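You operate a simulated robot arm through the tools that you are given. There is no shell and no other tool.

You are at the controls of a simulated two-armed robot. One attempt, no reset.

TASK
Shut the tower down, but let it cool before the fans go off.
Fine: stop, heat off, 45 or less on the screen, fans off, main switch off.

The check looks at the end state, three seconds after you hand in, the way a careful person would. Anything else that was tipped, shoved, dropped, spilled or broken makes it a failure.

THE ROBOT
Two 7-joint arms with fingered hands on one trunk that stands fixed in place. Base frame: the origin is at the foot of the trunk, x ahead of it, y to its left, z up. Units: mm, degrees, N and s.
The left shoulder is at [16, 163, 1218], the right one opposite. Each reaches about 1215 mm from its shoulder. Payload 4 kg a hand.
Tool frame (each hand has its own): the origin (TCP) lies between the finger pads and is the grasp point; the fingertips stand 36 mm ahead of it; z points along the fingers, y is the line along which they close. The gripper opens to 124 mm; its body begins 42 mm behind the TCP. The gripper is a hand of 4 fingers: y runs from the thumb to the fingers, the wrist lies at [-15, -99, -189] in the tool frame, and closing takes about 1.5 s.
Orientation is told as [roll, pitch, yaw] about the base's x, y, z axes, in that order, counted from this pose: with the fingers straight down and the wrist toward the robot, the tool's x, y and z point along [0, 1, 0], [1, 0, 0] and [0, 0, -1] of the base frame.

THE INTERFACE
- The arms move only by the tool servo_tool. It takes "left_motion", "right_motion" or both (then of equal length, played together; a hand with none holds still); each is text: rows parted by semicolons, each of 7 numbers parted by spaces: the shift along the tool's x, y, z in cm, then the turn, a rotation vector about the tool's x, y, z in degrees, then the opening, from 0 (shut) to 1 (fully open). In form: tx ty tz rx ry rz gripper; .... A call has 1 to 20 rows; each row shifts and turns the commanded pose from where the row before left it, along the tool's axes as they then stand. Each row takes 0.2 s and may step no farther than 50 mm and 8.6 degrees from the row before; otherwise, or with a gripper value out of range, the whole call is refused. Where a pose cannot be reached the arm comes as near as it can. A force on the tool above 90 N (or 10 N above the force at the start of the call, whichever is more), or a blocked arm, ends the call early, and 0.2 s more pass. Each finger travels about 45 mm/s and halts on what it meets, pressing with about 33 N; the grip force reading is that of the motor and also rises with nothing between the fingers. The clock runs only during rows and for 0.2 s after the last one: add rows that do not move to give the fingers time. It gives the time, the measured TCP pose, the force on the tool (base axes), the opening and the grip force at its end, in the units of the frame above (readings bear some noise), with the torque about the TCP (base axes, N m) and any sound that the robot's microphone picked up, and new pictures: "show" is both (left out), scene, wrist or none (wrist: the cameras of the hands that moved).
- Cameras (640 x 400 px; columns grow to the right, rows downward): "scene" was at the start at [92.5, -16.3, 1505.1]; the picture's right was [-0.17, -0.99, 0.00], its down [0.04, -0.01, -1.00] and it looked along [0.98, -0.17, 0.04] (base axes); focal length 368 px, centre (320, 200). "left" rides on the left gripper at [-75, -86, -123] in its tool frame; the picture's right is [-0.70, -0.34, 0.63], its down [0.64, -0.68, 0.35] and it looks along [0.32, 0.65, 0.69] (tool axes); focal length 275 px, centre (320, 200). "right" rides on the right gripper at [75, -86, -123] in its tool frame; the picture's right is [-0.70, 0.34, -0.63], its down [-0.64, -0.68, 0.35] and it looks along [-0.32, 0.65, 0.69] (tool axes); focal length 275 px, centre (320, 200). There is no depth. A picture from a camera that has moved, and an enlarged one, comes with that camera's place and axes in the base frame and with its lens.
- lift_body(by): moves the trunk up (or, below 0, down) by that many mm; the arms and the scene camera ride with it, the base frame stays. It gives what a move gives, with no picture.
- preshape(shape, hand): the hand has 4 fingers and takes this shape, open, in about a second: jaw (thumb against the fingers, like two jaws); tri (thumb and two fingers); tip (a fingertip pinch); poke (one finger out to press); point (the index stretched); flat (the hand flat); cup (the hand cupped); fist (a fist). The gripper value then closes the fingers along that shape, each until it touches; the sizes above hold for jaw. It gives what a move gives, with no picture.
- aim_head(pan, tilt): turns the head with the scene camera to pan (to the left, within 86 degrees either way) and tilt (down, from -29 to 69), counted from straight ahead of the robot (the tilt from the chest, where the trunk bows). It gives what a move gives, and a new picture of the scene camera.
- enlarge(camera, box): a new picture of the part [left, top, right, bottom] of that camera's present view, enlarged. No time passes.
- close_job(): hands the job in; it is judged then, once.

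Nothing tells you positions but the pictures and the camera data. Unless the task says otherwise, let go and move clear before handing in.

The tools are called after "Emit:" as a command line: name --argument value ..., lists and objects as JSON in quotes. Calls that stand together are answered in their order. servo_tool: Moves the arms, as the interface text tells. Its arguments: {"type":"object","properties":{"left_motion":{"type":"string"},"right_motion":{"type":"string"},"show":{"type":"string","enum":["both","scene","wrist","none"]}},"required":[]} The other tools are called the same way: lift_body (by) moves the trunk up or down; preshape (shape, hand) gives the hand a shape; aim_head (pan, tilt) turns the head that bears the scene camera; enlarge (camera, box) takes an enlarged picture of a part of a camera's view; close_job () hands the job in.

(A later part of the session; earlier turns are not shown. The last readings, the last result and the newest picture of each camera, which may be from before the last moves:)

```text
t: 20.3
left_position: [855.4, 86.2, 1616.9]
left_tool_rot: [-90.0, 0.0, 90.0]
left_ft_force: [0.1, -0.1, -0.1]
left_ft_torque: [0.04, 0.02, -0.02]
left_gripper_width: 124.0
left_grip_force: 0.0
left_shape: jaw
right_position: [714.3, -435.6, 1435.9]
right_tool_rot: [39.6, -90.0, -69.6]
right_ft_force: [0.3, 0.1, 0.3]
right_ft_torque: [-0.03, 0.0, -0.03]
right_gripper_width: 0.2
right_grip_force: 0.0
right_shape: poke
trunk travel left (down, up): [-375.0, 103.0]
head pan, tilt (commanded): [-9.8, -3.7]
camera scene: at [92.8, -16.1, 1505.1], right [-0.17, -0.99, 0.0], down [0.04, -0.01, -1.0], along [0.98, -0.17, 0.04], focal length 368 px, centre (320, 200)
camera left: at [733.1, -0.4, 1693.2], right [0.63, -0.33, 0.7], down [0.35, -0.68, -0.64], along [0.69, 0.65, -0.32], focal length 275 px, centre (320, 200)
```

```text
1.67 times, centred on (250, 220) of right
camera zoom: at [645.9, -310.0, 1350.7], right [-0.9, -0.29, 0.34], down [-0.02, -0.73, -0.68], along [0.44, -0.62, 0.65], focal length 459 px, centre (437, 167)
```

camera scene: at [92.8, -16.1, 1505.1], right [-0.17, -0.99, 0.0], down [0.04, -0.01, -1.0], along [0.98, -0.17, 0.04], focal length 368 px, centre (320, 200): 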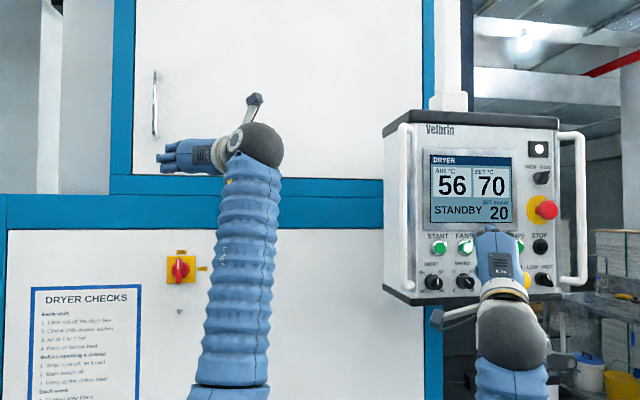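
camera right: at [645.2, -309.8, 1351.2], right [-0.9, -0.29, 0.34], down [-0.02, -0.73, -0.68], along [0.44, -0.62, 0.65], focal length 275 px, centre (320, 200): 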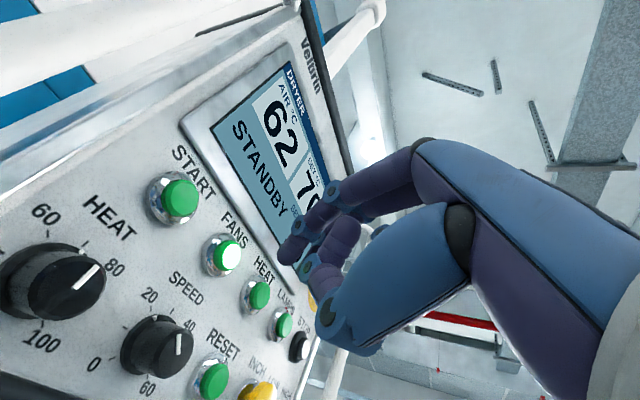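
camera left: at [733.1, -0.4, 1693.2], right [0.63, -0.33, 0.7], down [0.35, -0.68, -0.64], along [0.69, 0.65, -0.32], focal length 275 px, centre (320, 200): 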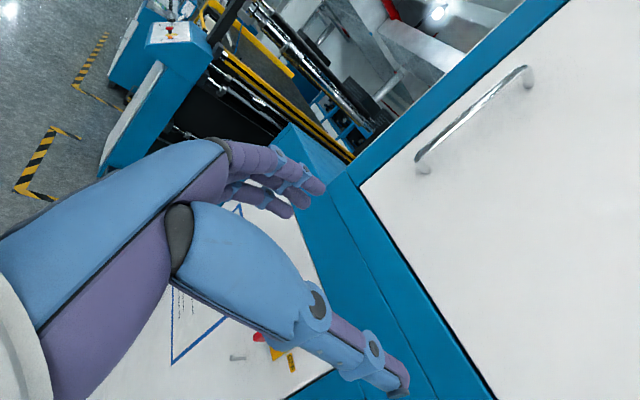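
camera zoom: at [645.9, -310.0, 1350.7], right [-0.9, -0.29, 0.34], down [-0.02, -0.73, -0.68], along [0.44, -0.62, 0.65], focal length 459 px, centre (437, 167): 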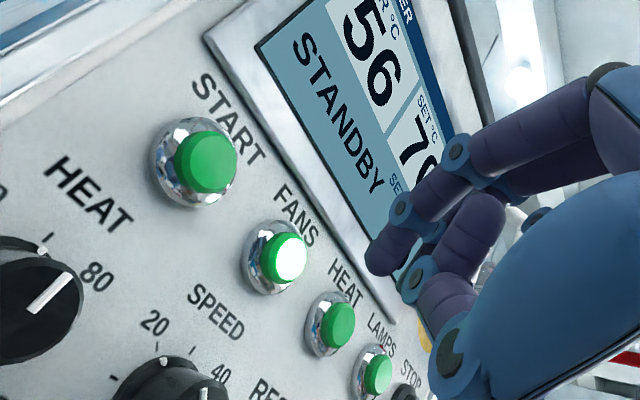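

The air reads 56 and FANS stays on while it cools. I use the time to bring the left hand down to the main switch's height, at x≈855, well short of the cabinet.

Emit:
servo_tool --left_motion "4.28 1.5 0 0 0 0 1;4.28 1.5 0 0 0 0 1;4.28 1.5 0 0 0 0 1;4.28 1.5 0 0 0 0 1;4.28 1.5 0 0 0 0 1;4.28 1.5 0 0 0 0 1;0 0 0 0 0 0 1;0 0 0 0 0 0 1"

Emit:
enlarge --camera "left" --box '[150, 80, 450, 320]'

Emit:
enlarge --camera "scene" --box '[100, 200, 280, 360]'

```text
t: 22.3
left_position: [857.1, 194.2, 1380.9]
left_tool_rot: [-91.4, -0.8, 91.4]
left_ft_force: [0.2, 0.7, -0.1]
left_ft_torque: [-0.03, 0.0, -0.01]
left_gripper_width: 123.8
left_grip_force: 0.1
left_shape: jaw
right_position: [713.0, -434.9, 1436.3]
right_tool_rot: [137.0, -89.9, -167.0]
right_ft_force: [0.8, 0.0, -0.5]
right_ft_torque: [0.03, -0.02, 0.04]
right_gripper_width: 0.0
right_grip_force: 0.1
right_shape: poke
trunk travel left (down, up): [-375.0, 103.0]
head pan, tilt (commanded): [-9.8, -3.7]
stopped in row 8 (left hand): the arm was blocked; the commanded pose is now the measured one
camera scene: at [92.5, -16.3, 1505.1], right [-0.17, -0.99, 0.0], down [0.04, -0.01, -1.0], along [0.98, -0.17, 0.04], focal length 368 px, centre (320, 200)
camera left: at [734.1, 104.5, 1451.1], right [0.63, -0.33, 0.71], down [0.38, -0.66, -0.64], along [0.68, 0.67, -0.29], focal length 275 px, centre (320, 200)
```

scene: 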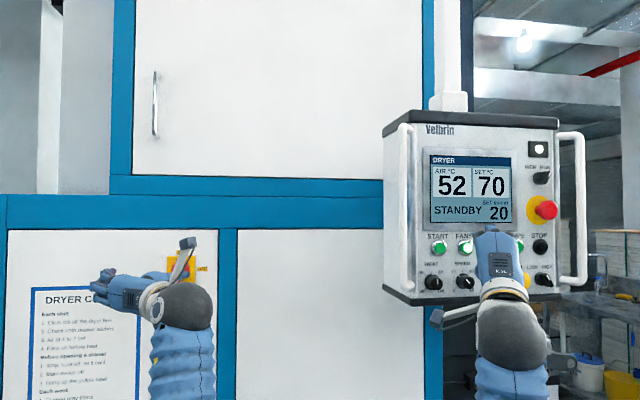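
left: 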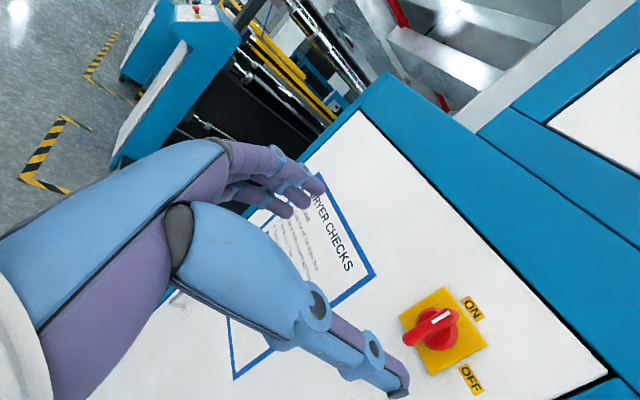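

```text
1.67 times, centred on (300, 200) of left
camera zoom: at [734.1, 104.5, 1451.1], right [0.63, -0.33, 0.71], down [0.38, -0.66, -0.64], along [0.68, 0.67, -0.29], focal length 459 px, centre (353, 200)
```

zoom: 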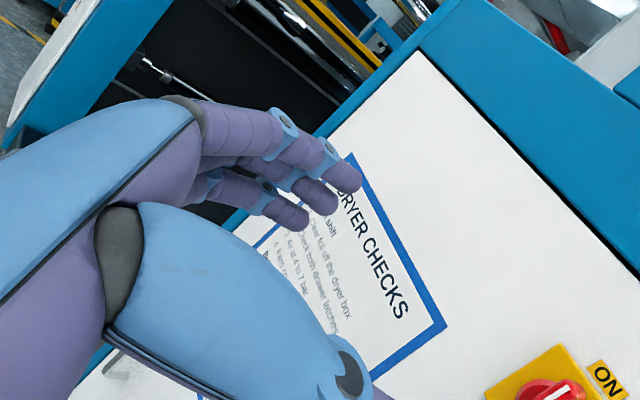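

```text
2.50 times, centred on (190, 280) of scene
camera zoom: at [92.5, -16.3, 1505.1], right [-0.17, -0.99, 0.0], down [0.04, -0.01, -1.0], along [0.98, -0.17, 0.04], focal length 921 px, centre (645, 0)
```

zoom: 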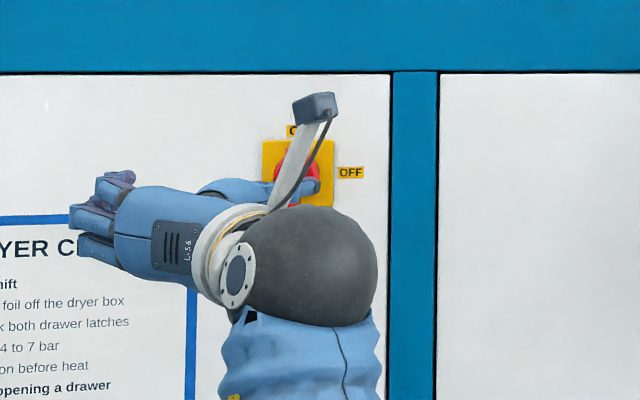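

The left hand stopped short at (857,194,1381), most likely at a joint limit and with no contact force; the air reads 52. I'll send it forward to about x=980 while easing it toward the switch axis, where the wrist should be less bent.

Emit:
servo_tool --left_motion "0 0 3 0 0 0 1;0 0 3 0 0 0 1;0.5 -0.5 3 0 0 0 1;0.6 -0.6 3 0 0 0 1;0.6 -0.6 0 0 0 0 1;0 0 0 0 0 0 1"

Emit:
enlarge --camera "scene" --box '[100, 200, 280, 360]'

```text
t: 23.7
left_position: [981.1, 176.2, 1363.2]
left_tool_rot: [-91.3, -0.5, 91.3]
left_ft_force: [-0.2, -0.7, -1.1]
left_ft_torque: [-0.02, 0.0, -0.04]
left_gripper_width: 123.7
left_grip_force: 0.0
left_shape: jaw
right_position: [715.4, -434.4, 1435.3]
right_tool_rot: [34.3, -90.0, -64.4]
right_ft_force: [0.7, 0.9, 0.9]
right_ft_torque: [0.0, -0.02, -0.02]
right_gripper_width: 0.2
right_grip_force: 0.0
right_shape: poke
trunk travel left (down, up): [-375.0, 103.0]
head pan, tilt (commanded): [-9.8, -3.7]
camera scene: at [92.9, -16.1, 1505.1], right [-0.17, -0.99, 0.0], down [0.04, -0.01, -1.0], along [0.98, -0.17, 0.04], focal length 368 px, centre (320, 200)
camera left: at [856.6, 86.9, 1435.3], right [0.63, -0.33, 0.71], down [0.38, -0.67, -0.64], along [0.68, 0.67, -0.29], focal length 275 px, centre (320, 200)
```

scene: 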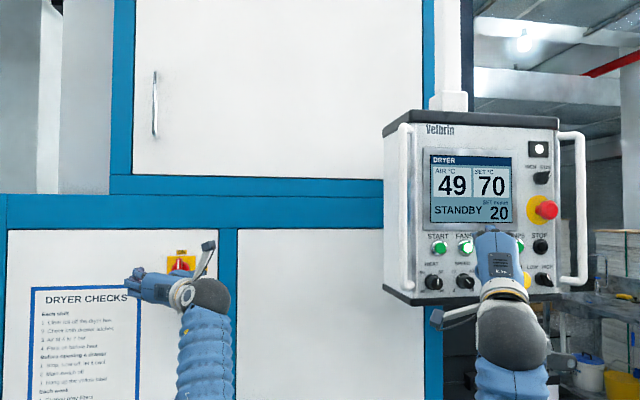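
left: 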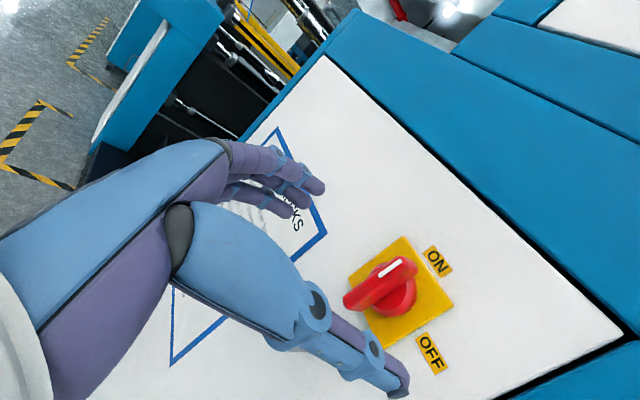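

```text
2.50 times, centred on (190, 280) of scene
camera zoom: at [92.9, -16.1, 1505.1], right [-0.17, -0.99, 0.0], down [0.04, -0.01, -1.0], along [0.98, -0.17, 0.04], focal length 921 px, centre (645, 0)
```

zoom: 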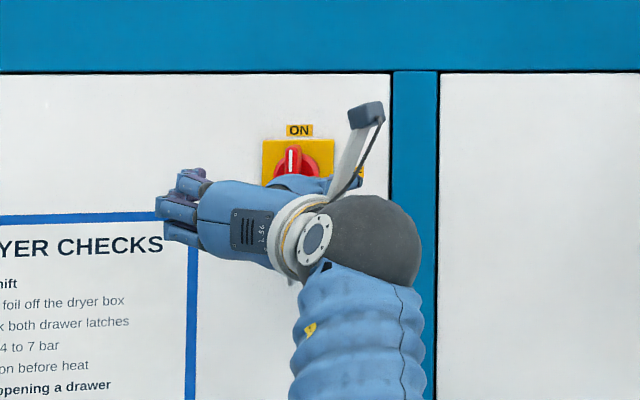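

The air reads 49, and the left hand is now lined up with the switch at (981,176,1363); I place the lever's front at about (1071,177,1361). I move the right finger to just short of FANS without touching it, bring the left hand a little nearer, and let more cooling time pass.

Emit:
servo_tool --right_motion "0.62 -0.05 1.05 0 0 0 0;0.62 -0.05 1.05 0 0 0 0;0.6 0 1.05 0 0 0 0;0 0 0 0 0 0 0;0 0 0 0 0 0 0;0 0 0 0 0 0 0;0 0 0 0 0 0 0;0 0 0 0 0 0 0;0 0 0 0 0 0 0;0 0 0 0 0 0 0" --left_motion "0 0 1.2 0 0 0 1;0 0 1.2 0 0 0 1;0 0 1.2 0 0 0 1;0 0 0 0 0 0 1;0 0 0 0 0 0 1;0 0 0 0 0 0 1;0 0 0 0 0 0 1;0 0 0 0 0 0 1;0 0 0 0 0 0 1;0 0 0 0 0 0 1"

Emit:
enlarge --camera "right" --box '[180, 160, 400, 330]'

Emit:
enlarge --camera "left" --box '[220, 160, 480, 400]'

```text
t: 25.9
left_position: [1015.3, 179.5, 1365.4]
left_tool_rot: [-91.3, -0.6, 91.3]
left_ft_force: [-0.2, -0.1, 0.2]
left_ft_torque: [0.01, -0.01, 0.0]
left_gripper_width: 124.0
left_grip_force: 0.1
left_shape: jaw
right_position: [751.2, -433.6, 1433.9]
right_tool_rot: [66.7, -90.0, -96.6]
right_ft_force: [-0.1, 0.4, 0.3]
right_ft_torque: [0.02, 0.03, -0.02]
right_gripper_width: 0.2
right_grip_force: 0.1
right_shape: poke
trunk travel left (down, up): [-375.0, 103.0]
head pan, tilt (commanded): [-9.8, -3.7]
camera scene: at [92.7, -16.2, 1505.1], right [-0.17, -0.99, 0.0], down [0.04, -0.01, -1.0], along [0.98, -0.17, 0.04], focal length 368 px, centre (320, 200)
camera right: at [683.2, -309.2, 1348.9], right [-0.9, -0.29, 0.34], down [-0.02, -0.73, -0.68], along [0.44, -0.62, 0.65], focal length 275 px, centre (320, 200)
camera left: at [892.3, 89.1, 1438.1], right [0.63, -0.33, 0.71], down [0.38, -0.67, -0.64], along [0.68, 0.67, -0.29], focal length 275 px, centre (320, 200)
```

scene: 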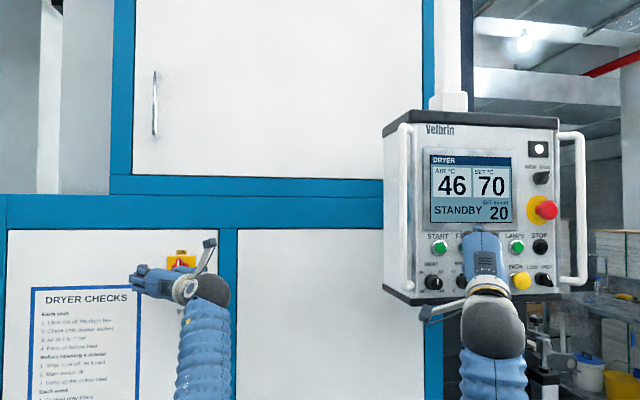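
right: 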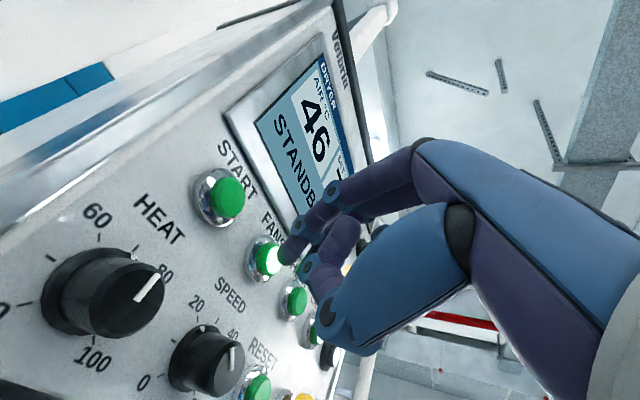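
left: 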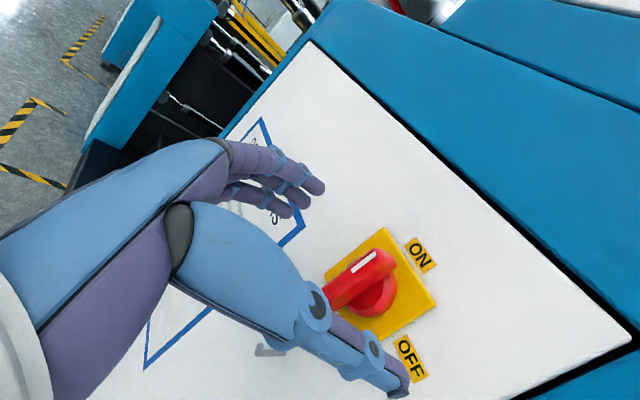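

```text
2.35 times, centred on (290, 245) of right
camera zoom: at [683.2, -309.2, 1348.9], right [-0.9, -0.29, 0.34], down [-0.02, -0.73, -0.68], along [0.44, -0.62, 0.65], focal length 648 px, centre (391, 94)
```

zoom: 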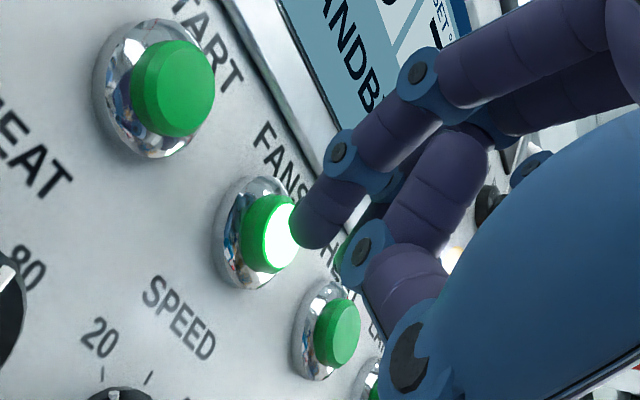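

```text
1.67 times, centred on (350, 280) of left
camera zoom: at [892.3, 89.1, 1438.1], right [0.63, -0.33, 0.71], down [0.38, -0.67, -0.64], along [0.68, 0.67, -0.29], focal length 459 px, centre (270, 67)
```

zoom: 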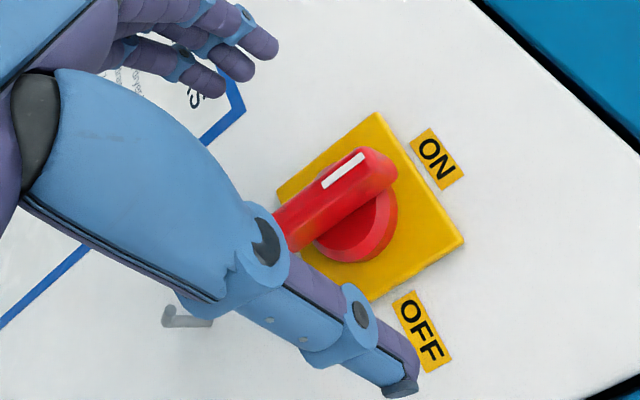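

The air reads 46 and the finger is lined up just short of FANS. I hold still for a couple of seconds so the screen drops safely below 45.

Emit:
servo_tool --right_motion "0 0 0 0 0 0 0;0 0 0 0 0 0 0;0 0 0 0 0 0 0;0 0 0 0 0 0 0;0 0 0 0 0 0 0;0 0 0 0 0 0 0;0 0 0 0 0 0 0;0 0 0 0 0 0 0;0 0 0 0 0 0 0;0 0 0 0 0 0 0;0 0 0 0 0 0 0;0 0 0 0 0 0 0;0 0 0 0 0 0 0;0 0 0 0 0 0 0;0 0 0 0 0 0 0;0 0 0 0 0 0 0;0 0 0 0 0 0 0;0 0 0 0 0 0 0;0 0 0 0 0 0 0;0 0 0 0 0 0 0" --show "scene"

Emit:
enlarge --camera "scene" --box '[400, 140, 600, 300]'

```text
t: 30.1
left_position: [1015.1, 180.0, 1367.0]
left_tool_rot: [-91.3, -0.6, 91.3]
left_ft_force: [-0.2, 0.4, 0.1]
left_ft_torque: [-0.03, 0.03, 0.02]
left_gripper_width: 124.0
left_grip_force: 0.1
left_shape: jaw
right_position: [750.8, -432.7, 1433.7]
right_tool_rot: [78.2, -90.0, -108.2]
right_ft_force: [-0.2, 0.7, 0.3]
right_ft_torque: [0.02, 0.01, 0.0]
right_gripper_width: 0.0
right_grip_force: 0.0
right_shape: poke
trunk travel left (down, up): [-375.0, 103.0]
head pan, tilt (commanded): [-9.8, -3.7]
camera scene: at [92.6, -16.2, 1505.1], right [-0.17, -0.99, 0.0], down [0.04, -0.01, -1.0], along [0.98, -0.17, 0.04], focal length 368 px, centre (320, 200)
```

scene: 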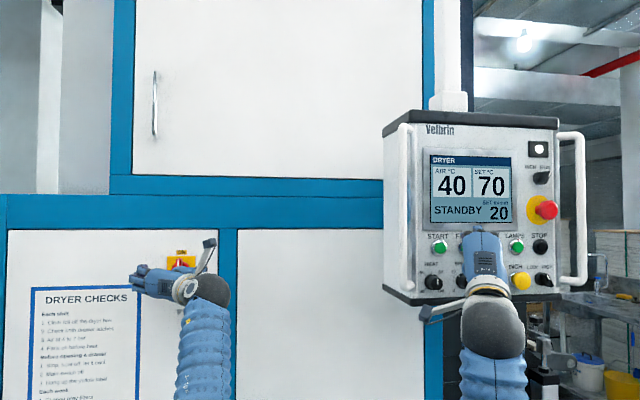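

```text
2.50 times, centred on (500, 220) of scene
camera zoom: at [92.6, -16.2, 1505.1], right [-0.17, -0.99, 0.0], down [0.04, -0.01, -1.0], along [0.98, -0.17, 0.04], focal length 921 px, centre (-130, 150)
```

zoom: 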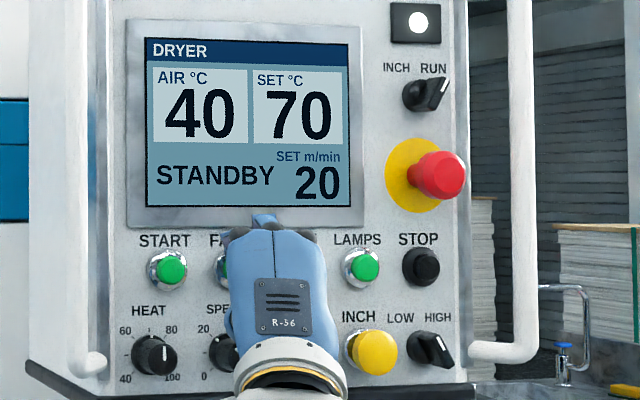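

The screen reads 40, safely at or below 45. Now I press FANS in small steps.

Emit:
servo_tool --right_motion "0.15 0 0.26 0 0 0 0;0.15 0 0.26 0 0 0 0;0.15 0 0.26 0 0 0 0;0.12 0 0.2 0 0 0 0" --show "scene"

Emit:
enlarge --camera "right" --box '[140, 120, 420, 330]'

```text
t: 31.1
left_position: [1014.9, 178.7, 1366.7]
left_tool_rot: [-91.2, -0.6, 91.4]
left_ft_force: [0.6, 0.1, 0.0]
left_ft_torque: [-0.02, 0.0, 0.01]
left_gripper_width: 123.8
left_grip_force: 0.0
left_shape: jaw
right_position: [761.3, -434.0, 1435.8]
right_tool_rot: [109.6, -89.9, -139.7]
right_ft_force: [0.1, 0.2, -0.9]
right_ft_torque: [0.02, 0.03, -0.01]
right_gripper_width: 0.0
right_grip_force: 0.0
right_shape: poke
trunk travel left (down, up): [-375.0, 103.0]
head pan, tilt (commanded): [-9.8, -3.7]
camera scene: at [92.4, -16.2, 1505.1], right [-0.17, -0.99, 0.0], down [0.04, -0.01, -1.0], along [0.98, -0.17, 0.04], focal length 368 px, centre (320, 200)
```

scene: 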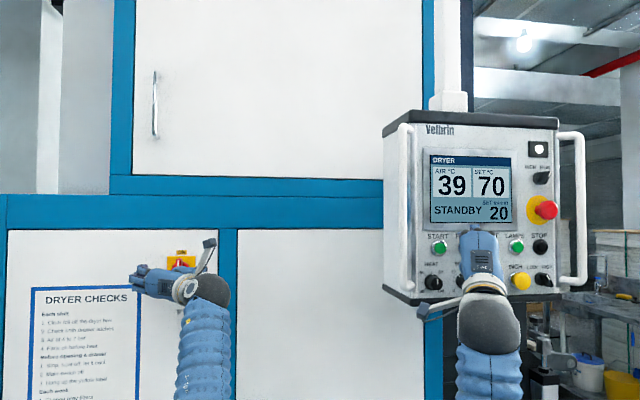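

```text
1.90 times, centred on (280, 225) of right
camera zoom: at [693.0, -309.6, 1350.5], right [-0.9, -0.29, 0.34], down [-0.02, -0.73, -0.68], along [0.44, -0.62, 0.65], focal length 524 px, centre (396, 152)
```

zoom: 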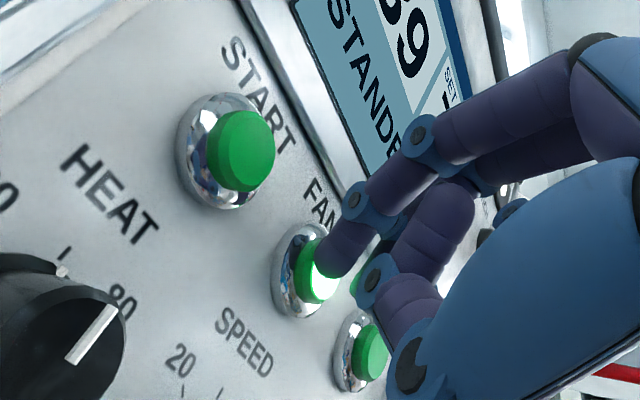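

No click yet and the FANS lamp is still lit; the tip is almost touching. I push a few millimetres further.

Emit:
servo_tool --right_motion "0.1 0 0.17 0 0 0 0;0.1 0 0.17 0 0 0 0" --show "scene"

Emit:
enlarge --camera "right" --box '[140, 120, 420, 330]'

```text
t: 31.7
left_position: [1014.5, 178.7, 1367.4]
left_tool_rot: [-91.3, -0.6, 91.3]
left_ft_force: [-0.2, 0.5, 0.0]
left_ft_torque: [-0.01, 0.0, 0.01]
left_gripper_width: 123.5
left_grip_force: 0.1
left_shape: jaw
right_position: [764.6, -435.9, 1435.2]
right_tool_rot: [150.0, -89.9, 179.9]
right_ft_force: [-3.8, 0.3, 0.7]
right_ft_torque: [0.01, -0.05, -0.02]
right_gripper_width: 0.0
right_grip_force: 0.1
right_shape: poke
trunk travel left (down, up): [-375.0, 103.0]
head pan, tilt (commanded): [-9.8, -3.7]
heard: click
camera scene: at [92.0, -16.1, 1505.2], right [-0.17, -0.99, 0.0], down [0.04, -0.01, -1.0], along [0.98, -0.17, 0.04], focal length 368 px, centre (320, 200)
```

scene: 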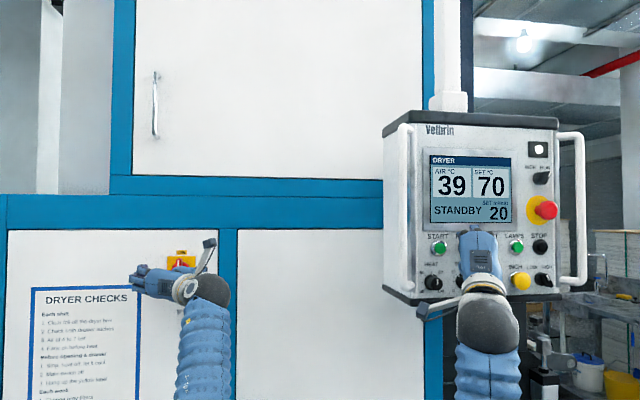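

```text
1.90 times, centred on (280, 225) of right
camera zoom: at [696.1, -310.4, 1350.4], right [-0.9, -0.28, 0.34], down [-0.02, -0.73, -0.68], along [0.44, -0.62, 0.65], focal length 524 px, centre (396, 152)
```

zoom: 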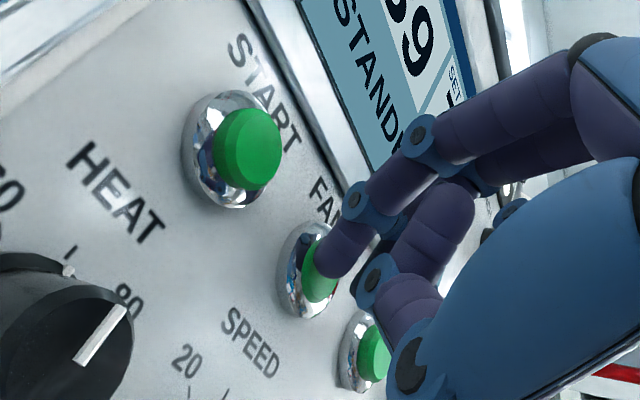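

The click came at 39 on the screen and the FANS lamp is out. I withdraw the right hand well away from the panel and move the left hand's open jaws to straddle the main switch lever, which I now place at about (1053,175,1362).

Emit:
servo_tool --right_motion "-1.0 0 -1.73 0 0 0 0;-1.0 0 -1.73 0 0 0 0;-1.0 0 -1.73 0 0 0 0;-1.0 0 -1.73 0 0 0 0;-1.0 0 -1.73 0 0 0 0;-1.0 0 -1.73 0 0 0 0;0 0 0 0 0 0 0" --left_motion "0.17 -0.12 0.7 0 0 0 1;0.17 -0.12 0.7 0 0 0 1;0.17 -0.12 0.7 0 0 0 1;0 0 0 0 0 0 1;0 0 0 0 0 0 1;0 0 0 0 0 0 1;0 0 0 0 0 0 1"

Emit:
enlarge --camera "left" --box '[220, 160, 480, 400]'

Emit:
enlarge --camera "scene" --box '[400, 140, 600, 300]'

Emit:
enlarge --camera "scene" --box '[110, 220, 250, 320]'

```text
t: 33.3
left_position: [1036.2, 176.7, 1359.6]
left_tool_rot: [-91.3, -0.7, 91.3]
left_ft_force: [-0.4, 0.3, -0.3]
left_ft_torque: [-0.01, 0.0, -0.03]
left_gripper_width: 123.9
left_grip_force: 0.1
left_shape: jaw
right_position: [644.8, -435.2, 1434.5]
right_tool_rot: [-2.6, -90.0, -27.4]
right_ft_force: [0.2, 0.2, -0.5]
right_ft_torque: [0.06, 0.0, 0.03]
right_gripper_width: 0.0
right_grip_force: 0.0
right_shape: poke
trunk travel left (down, up): [-375.0, 103.0]
head pan, tilt (commanded): [-9.8, -3.7]
camera scene: at [93.0, -16.0, 1505.1], right [-0.17, -0.99, 0.0], down [0.04, -0.01, -1.0], along [0.98, -0.17, 0.04], focal length 368 px, centre (320, 200)
camera right: at [577.5, -311.0, 1350.5], right [-0.9, -0.29, 0.34], down [-0.02, -0.73, -0.68], along [0.44, -0.62, 0.65], focal length 275 px, centre (320, 200)
camera left: at [912.9, 87.9, 1431.8], right [0.63, -0.33, 0.71], down [0.38, -0.67, -0.64], along [0.68, 0.67, -0.29], focal length 275 px, centre (320, 200)
```

scene: 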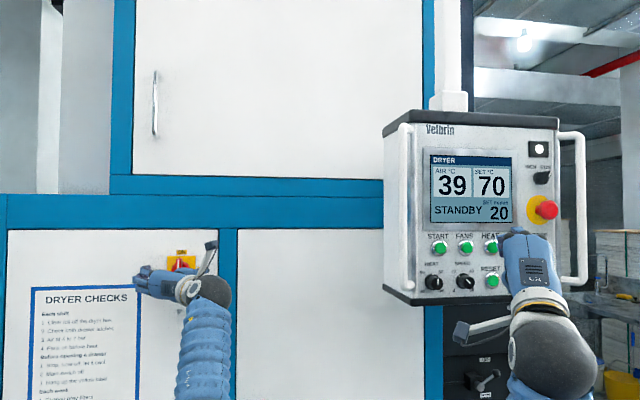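
right: 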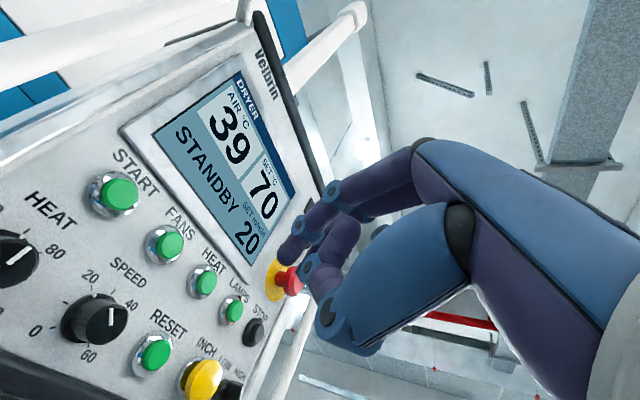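
left: 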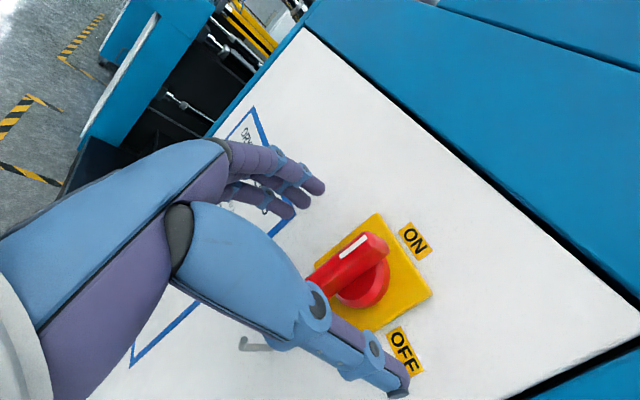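

```text
1.67 times, centred on (350, 280) of left
camera zoom: at [912.9, 87.9, 1431.8], right [0.63, -0.33, 0.71], down [0.38, -0.67, -0.64], along [0.68, 0.67, -0.29], focal length 459 px, centre (270, 67)
```

zoom: 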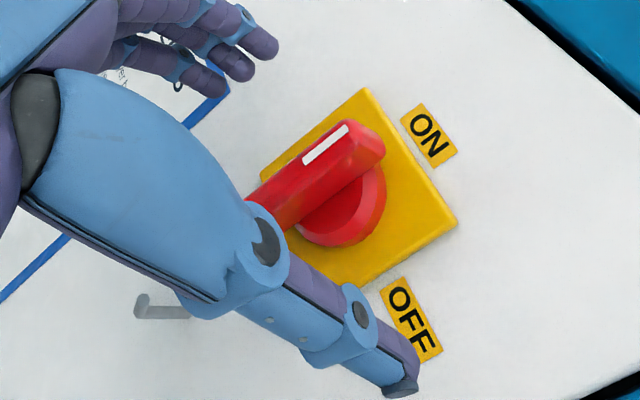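

```text
2.50 times, centred on (500, 220) of scene
camera zoom: at [93.0, -16.0, 1505.1], right [-0.17, -0.99, 0.0], down [0.04, -0.01, -1.0], along [0.98, -0.17, 0.04], focal length 921 px, centre (-130, 150)
```

zoom: 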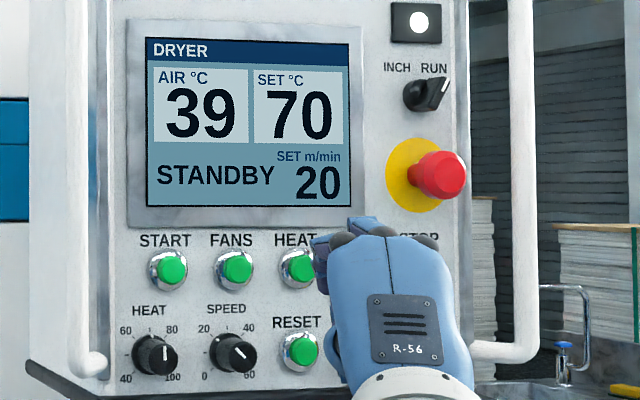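

```text
4.00 times, centred on (180, 270) of scene
camera zoom: at [93.0, -16.0, 1505.1], right [-0.17, -0.99, 0.0], down [0.04, -0.01, -1.0], along [0.98, -0.17, 0.04], focal length 1473 px, centre (880, -80)
```

zoom: 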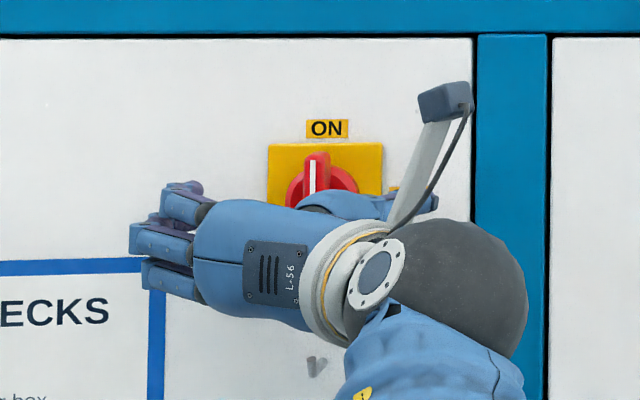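

START, FANS and HEAT lamps are all out, and projecting the left tool axis shows it passes through the lever's centre with about 14 mm of overlap. I go 3 mm deeper and begin closing the jaws partway to check how the fingers approach the lever.

Emit:
servo_tool --left_motion "0 0 0.3 0 0 0 0.8;0 0 0 0 0 0 0.6;0 0 0 0 0 0 0.4;0 0 0 0 0 0 0.4;0 0 0 0 0 0 0.4" --show "wrist"

Emit:
enlarge --camera "left" --box '[220, 160, 480, 400]'

```text
t: 34.5
left_position: [1039.3, 177.1, 1360.0]
left_tool_rot: [-91.3, -0.6, 91.3]
left_ft_force: [-0.4, 0.0, -1.3]
left_ft_torque: [0.02, -0.01, 0.02]
left_gripper_width: 50.2
left_grip_force: 0.1
left_shape: jaw
right_position: [644.6, -434.7, 1435.5]
right_tool_rot: [81.3, -90.0, -111.3]
right_ft_force: [0.3, -0.1, -0.2]
right_ft_torque: [0.01, -0.01, 0.01]
right_gripper_width: 0.0
right_grip_force: 0.1
right_shape: poke
trunk travel left (down, up): [-375.0, 103.0]
head pan, tilt (commanded): [-9.8, -3.7]
camera left: at [915.6, 87.8, 1432.7], right [0.63, -0.33, 0.71], down [0.38, -0.67, -0.64], along [0.68, 0.67, -0.29], focal length 275 px, centre (320, 200)
```

left: 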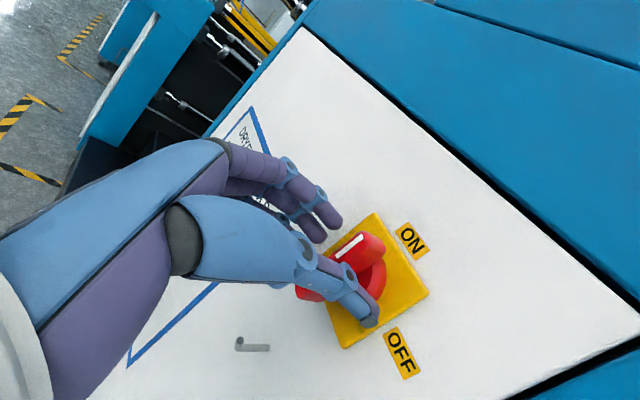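

```text
1.67 times, centred on (350, 280) of left
camera zoom: at [915.6, 87.8, 1432.7], right [0.63, -0.33, 0.71], down [0.38, -0.67, -0.64], along [0.68, 0.67, -0.29], focal length 459 px, centre (270, 67)
```

zoom: 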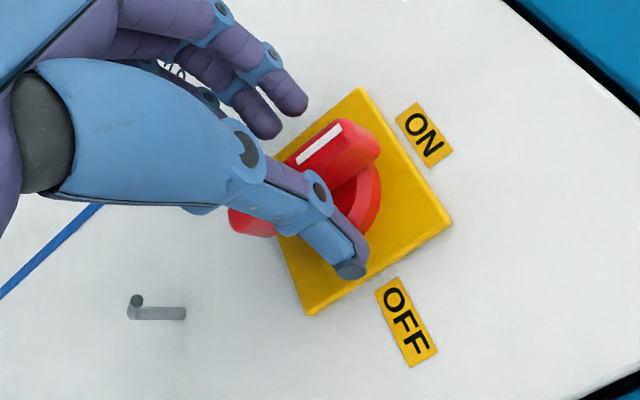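

The jaws are at 50 mm, with the thumb right of the lever and the fingers left of it, and no contact yet. I close fully onto the lever.

Emit:
servo_tool --left_motion "0 0 0 0 0 0 0.25;0 0 0 0 0 0 0.1;0 0 0 0 0 0 0;0 0 0 0 0 0 0;0 0 0 0 0 0 0;0 0 0 0 0 0 0" --show "both"

Emit:
enlarge --camera "left" --box '[220, 160, 480, 400]'

Emit:
enlarge --camera "scene" --box '[110, 220, 250, 320]'

```text
t: 35.9
left_position: [1037.4, 176.0, 1363.4]
left_tool_rot: [-91.4, -0.6, 91.4]
left_ft_force: [-18.5, -8.5, -2.5]
left_ft_torque: [0.0, 0.02, -0.4]
left_gripper_width: 19.2
left_grip_force: 33.0
left_shape: jaw
right_position: [643.2, -437.4, 1435.9]
right_tool_rot: [115.8, -89.8, -146.0]
right_ft_force: [0.5, -0.4, 0.5]
right_ft_torque: [0.0, -0.01, -0.01]
right_gripper_width: 0.2
right_grip_force: 0.1
right_shape: poke
trunk travel left (down, up): [-375.0, 103.0]
head pan, tilt (commanded): [-9.8, -3.7]
camera scene: at [90.4, -17.4, 1505.2], right [-0.17, -0.99, 0.0], down [0.04, -0.01, -1.0], along [0.98, -0.17, 0.04], focal length 368 px, centre (320, 200)
camera left: at [913.4, 86.2, 1434.3], right [0.62, -0.33, 0.71], down [0.38, -0.67, -0.64], along [0.68, 0.67, -0.29], focal length 275 px, centre (320, 200)
```

scene: 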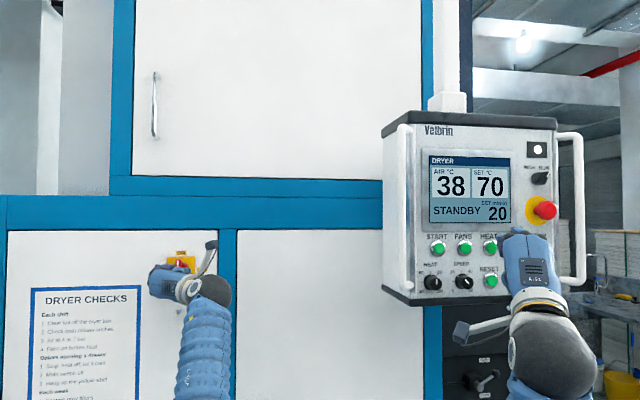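
left: 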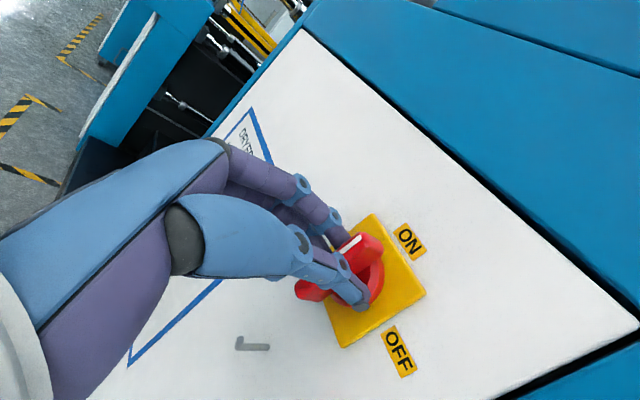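

```text
1.67 times, centred on (350, 280) of left
camera zoom: at [913.4, 86.2, 1434.3], right [0.62, -0.33, 0.71], down [0.38, -0.67, -0.64], along [0.68, 0.67, -0.29], focal length 459 px, centre (270, 67)
```

zoom: 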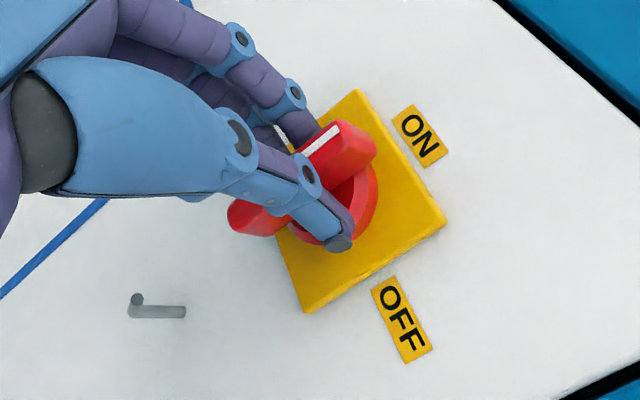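

```text
4.00 times, centred on (180, 270) of scene
camera zoom: at [90.4, -17.4, 1505.2], right [-0.17, -0.99, 0.0], down [0.04, -0.01, -1.0], along [0.98, -0.17, 0.04], focal length 1473 px, centre (880, -80)
```

zoom: 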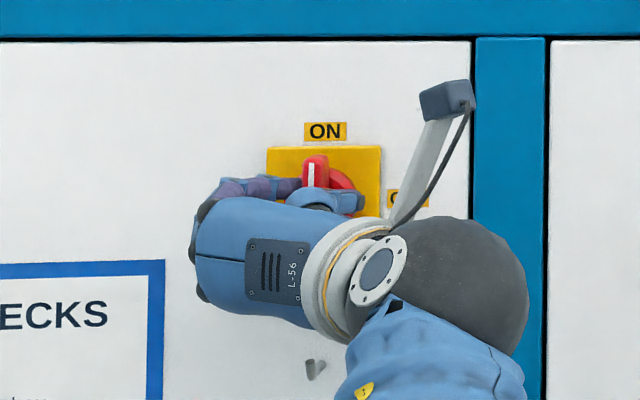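

The jaws hold the lever at 19 mm with 33 N. I ease back 2 mm to relieve the axial push, then start turning clockwise (top toward the right, OFF) in small steps.

Emit:
servo_tool --left_motion "0 0 -0.2 0 0 0 0;0 0 0 0 0 6 0;0 0 0 0 0 6 0;0 0 0 0 0 6 0;0 0 0 0 0 0 0" --show "both"

Emit:
enlarge --camera "left" --box '[220, 160, 480, 400]'

Emit:
enlarge --camera "scene" --box '[110, 220, 250, 320]'

```text
t: 37.1
left_position: [1036.3, 176.2, 1360.7]
left_tool_rot: [-91.4, -18.7, 91.8]
left_ft_force: [-9.3, -8.2, -1.8]
left_ft_torque: [-0.15, -0.05, -0.13]
left_gripper_width: 17.6
left_grip_force: 32.9
left_shape: jaw
right_position: [644.0, -437.1, 1435.9]
right_tool_rot: [100.0, -90.0, -130.1]
right_ft_force: [-0.3, -1.2, -0.4]
right_ft_torque: [0.01, 0.0, 0.01]
right_gripper_width: 0.0
right_grip_force: 0.0
right_shape: poke
trunk travel left (down, up): [-375.0, 103.0]
head pan, tilt (commanded): [-9.8, -3.7]
camera scene: at [91.4, -17.3, 1505.2], right [-0.17, -0.99, 0.0], down [0.04, -0.01, -1.0], along [0.98, -0.17, 0.04], focal length 368 px, centre (320, 200)
camera left: at [913.7, 67.5, 1402.6], right [0.63, -0.53, 0.57], down [0.38, -0.43, -0.82], along [0.68, 0.73, -0.07], focal length 275 px, centre (320, 200)
```

scene: 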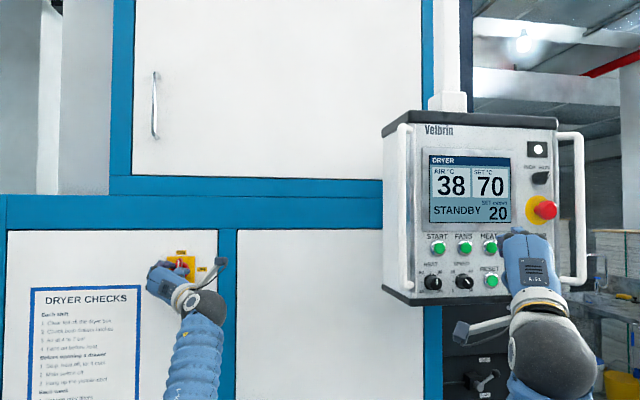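
left: 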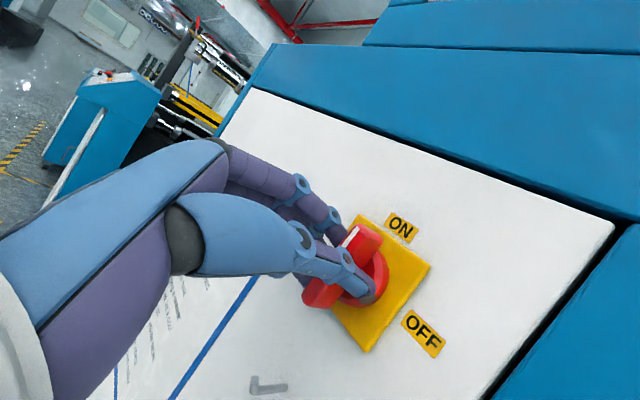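

```text
1.67 times, centred on (350, 280) of left
camera zoom: at [913.7, 67.5, 1402.6], right [0.63, -0.53, 0.57], down [0.38, -0.43, -0.82], along [0.68, 0.73, -0.07], focal length 459 px, centre (270, 67)
```

zoom: 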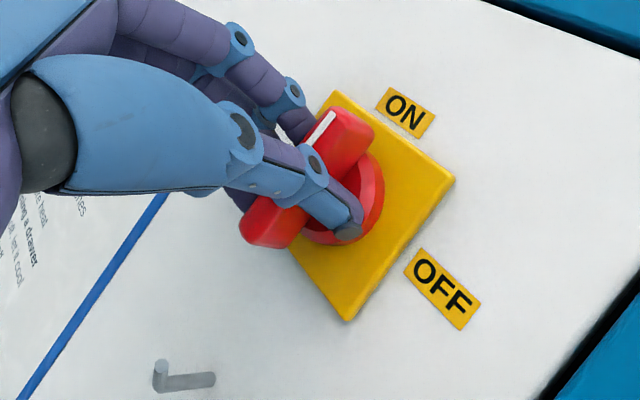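

```text
4.00 times, centred on (180, 270) of scene
camera zoom: at [91.4, -17.3, 1505.2], right [-0.17, -0.99, 0.0], down [0.04, -0.01, -1.0], along [0.98, -0.17, 0.04], focal length 1473 px, centre (880, -80)
```

zoom: 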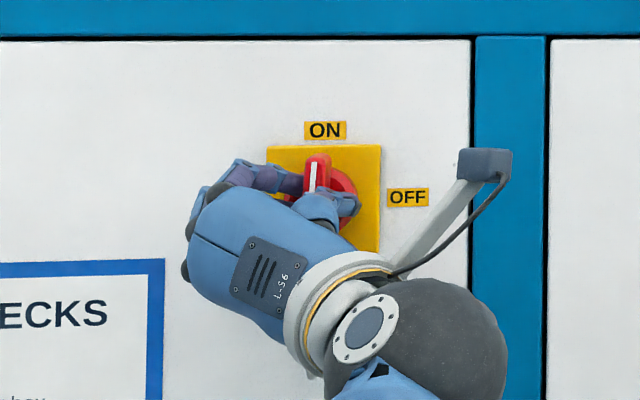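

The hand has turned 18° but the lever followed only a couple of degrees, so the fingers are slipping around it so far. I'll turn further to let the upper finger load the lever's top, watching force and torque.

Emit:
servo_tool --left_motion "0 0 0 0 0 8 0;0 0 0 0 0 8 0;0 0 0 0 0 8 0;0 0 0 0 0 0 0" --show "none"

Emit:
enlarge --camera "left" --box '[220, 160, 480, 400]'

Emit:
enlarge --camera "scene" --box '[110, 220, 250, 320]'

```text
t: 38.1
left_position: [1036.2, 176.2, 1359.8]
left_tool_rot: [-91.7, -42.6, 92.5]
left_ft_force: [-11.6, -2.4, -4.6]
left_ft_torque: [-0.23, -0.06, 0.07]
left_gripper_width: 17.3
left_grip_force: 32.3
left_shape: jaw
right_position: [644.7, -435.7, 1435.7]
right_tool_rot: [114.7, -89.9, -144.8]
right_ft_force: [-0.1, 0.6, 0.6]
right_ft_torque: [0.05, 0.01, -0.02]
right_gripper_width: 0.2
right_grip_force: 0.0
right_shape: poke
trunk travel left (down, up): [-375.0, 103.0]
head pan, tilt (commanded): [-9.8, -3.7]
```

```text
1.67 times, centred on (350, 280) of left
camera zoom: at [914.7, 59.5, 1355.0], right [0.64, -0.7, 0.3], down [0.37, -0.06, -0.93], along [0.67, 0.71, 0.22], focal length 459 px, centre (270, 67)
```

zoom: 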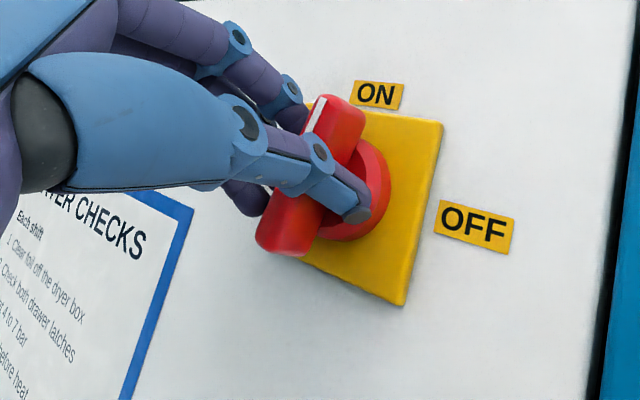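

```text
4.00 times, centred on (180, 270) of scene
camera zoom: at [91.6, -16.4, 1505.1], right [-0.17, -0.99, 0.0], down [0.04, -0.01, -1.0], along [0.98, -0.17, 0.04], focal length 1473 px, centre (880, -80)
```

zoom: 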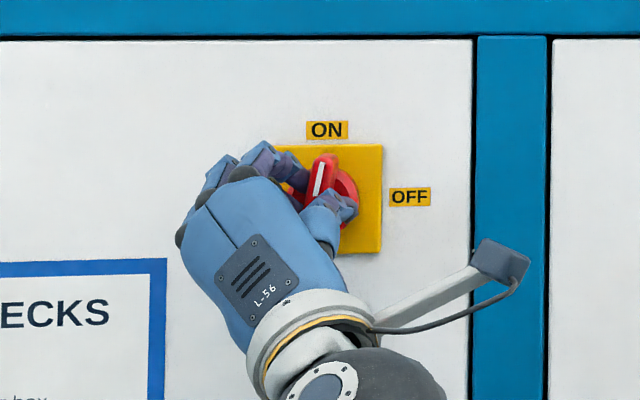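

The lever has begun to follow (about 15°), lagging behind the hand at 43°, with only mild torque. I continue turning clockwise.

Emit:
servo_tool --left_motion "0 0 0 0 0 8 0;0 0 0 0 0 8 0;0 0 0 0 0 8 0;0 0 0 0 0 8 0;0 0 0 0 0 0 0" --show "none"

Emit:
enlarge --camera "left" --box '[220, 160, 480, 400]'

Emit:
enlarge --camera "scene" --box '[110, 220, 250, 320]'

```text
t: 39.3
left_position: [1034.8, 175.6, 1361.2]
left_tool_rot: [-95.0, -74.6, 96.0]
left_ft_force: [-12.0, -3.6, -5.4]
left_ft_torque: [-0.15, -0.12, -0.05]
left_gripper_width: 17.0
left_grip_force: 33.5
left_shape: jaw
right_position: [644.3, -436.1, 1436.6]
right_tool_rot: [111.7, -89.8, -141.6]
right_ft_force: [0.7, 0.2, -0.1]
right_ft_torque: [0.0, -0.01, 0.01]
right_gripper_width: 0.0
right_grip_force: 0.0
right_shape: poke
trunk travel left (down, up): [-375.0, 103.0]
head pan, tilt (commanded): [-9.8, -3.7]
```

```text
1.67 times, centred on (350, 280) of left
camera zoom: at [915.4, 77.8, 1296.2], right [0.65, -0.75, -0.13], down [0.35, 0.45, -0.82], along [0.67, 0.49, 0.56], focal length 459 px, centre (270, 67)
```

zoom: 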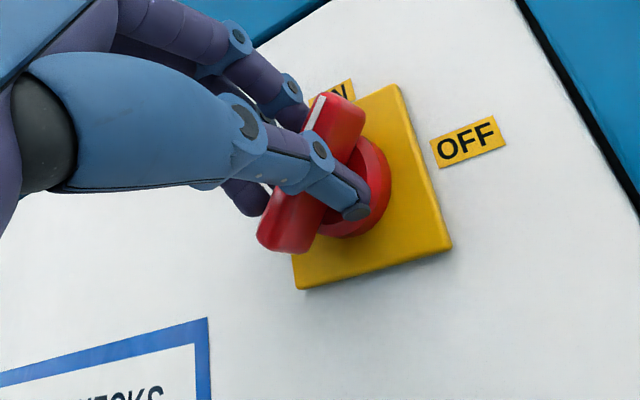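

```text
4.00 times, centred on (180, 270) of scene
camera zoom: at [91.7, -16.6, 1505.1], right [-0.17, -0.99, 0.0], down [0.04, -0.01, -1.0], along [0.98, -0.17, 0.04], focal length 1473 px, centre (880, -80)
```

zoom: 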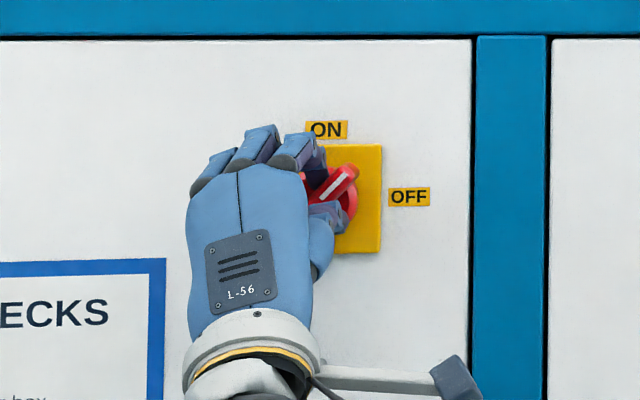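

The lever now follows steadily and is at about 48°, some 27° behind the hand. I keep turning.

Emit:
servo_tool --left_motion "0 0 0 0 0 8 0;0 0 0 0 0 8 0;0 0 0 0 0 8 0;0 0 0 0 0 0 0" --show "none"

Emit:
enlarge --camera "left" --box '[220, 160, 480, 400]'

Emit:
enlarge --camera "scene" --box '[110, 220, 250, 320]'

```text
t: 40.3
left_position: [1035.1, 174.5, 1360.2]
left_tool_rot: [99.1, -81.1, -97.7]
left_ft_force: [-8.7, -5.3, -3.0]
left_ft_torque: [-0.1, -0.27, -0.16]
left_gripper_width: 16.4
left_grip_force: 33.8
left_shape: jaw
right_position: [644.2, -436.7, 1435.6]
right_tool_rot: [103.7, -89.9, -133.8]
right_ft_force: [0.6, 0.5, 0.7]
right_ft_torque: [-0.01, -0.05, 0.01]
right_gripper_width: 0.0
right_grip_force: 0.0
right_shape: poke
trunk travel left (down, up): [-375.0, 103.0]
head pan, tilt (commanded): [-9.8, -3.7]
```

```text
1.67 times, centred on (350, 280) of left
camera zoom: at [915.2, 110.8, 1262.8], right [0.66, -0.62, -0.42], down [0.34, 0.75, -0.57], along [0.67, 0.23, 0.71], focal length 459 px, centre (270, 67)
```

zoom: 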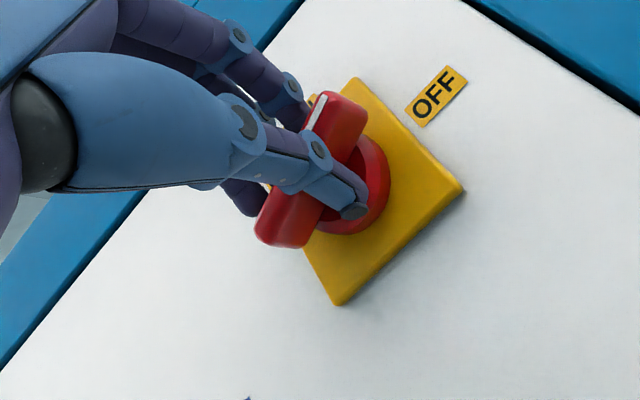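

```text
4.00 times, centred on (180, 270) of scene
camera zoom: at [91.7, -16.9, 1505.1], right [-0.17, -0.99, 0.0], down [0.04, -0.01, -1.0], along [0.98, -0.17, 0.04], focal length 1473 px, centre (880, -80)
```

zoom: 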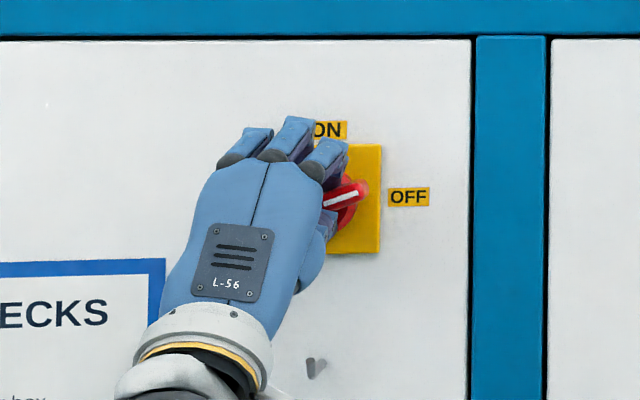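

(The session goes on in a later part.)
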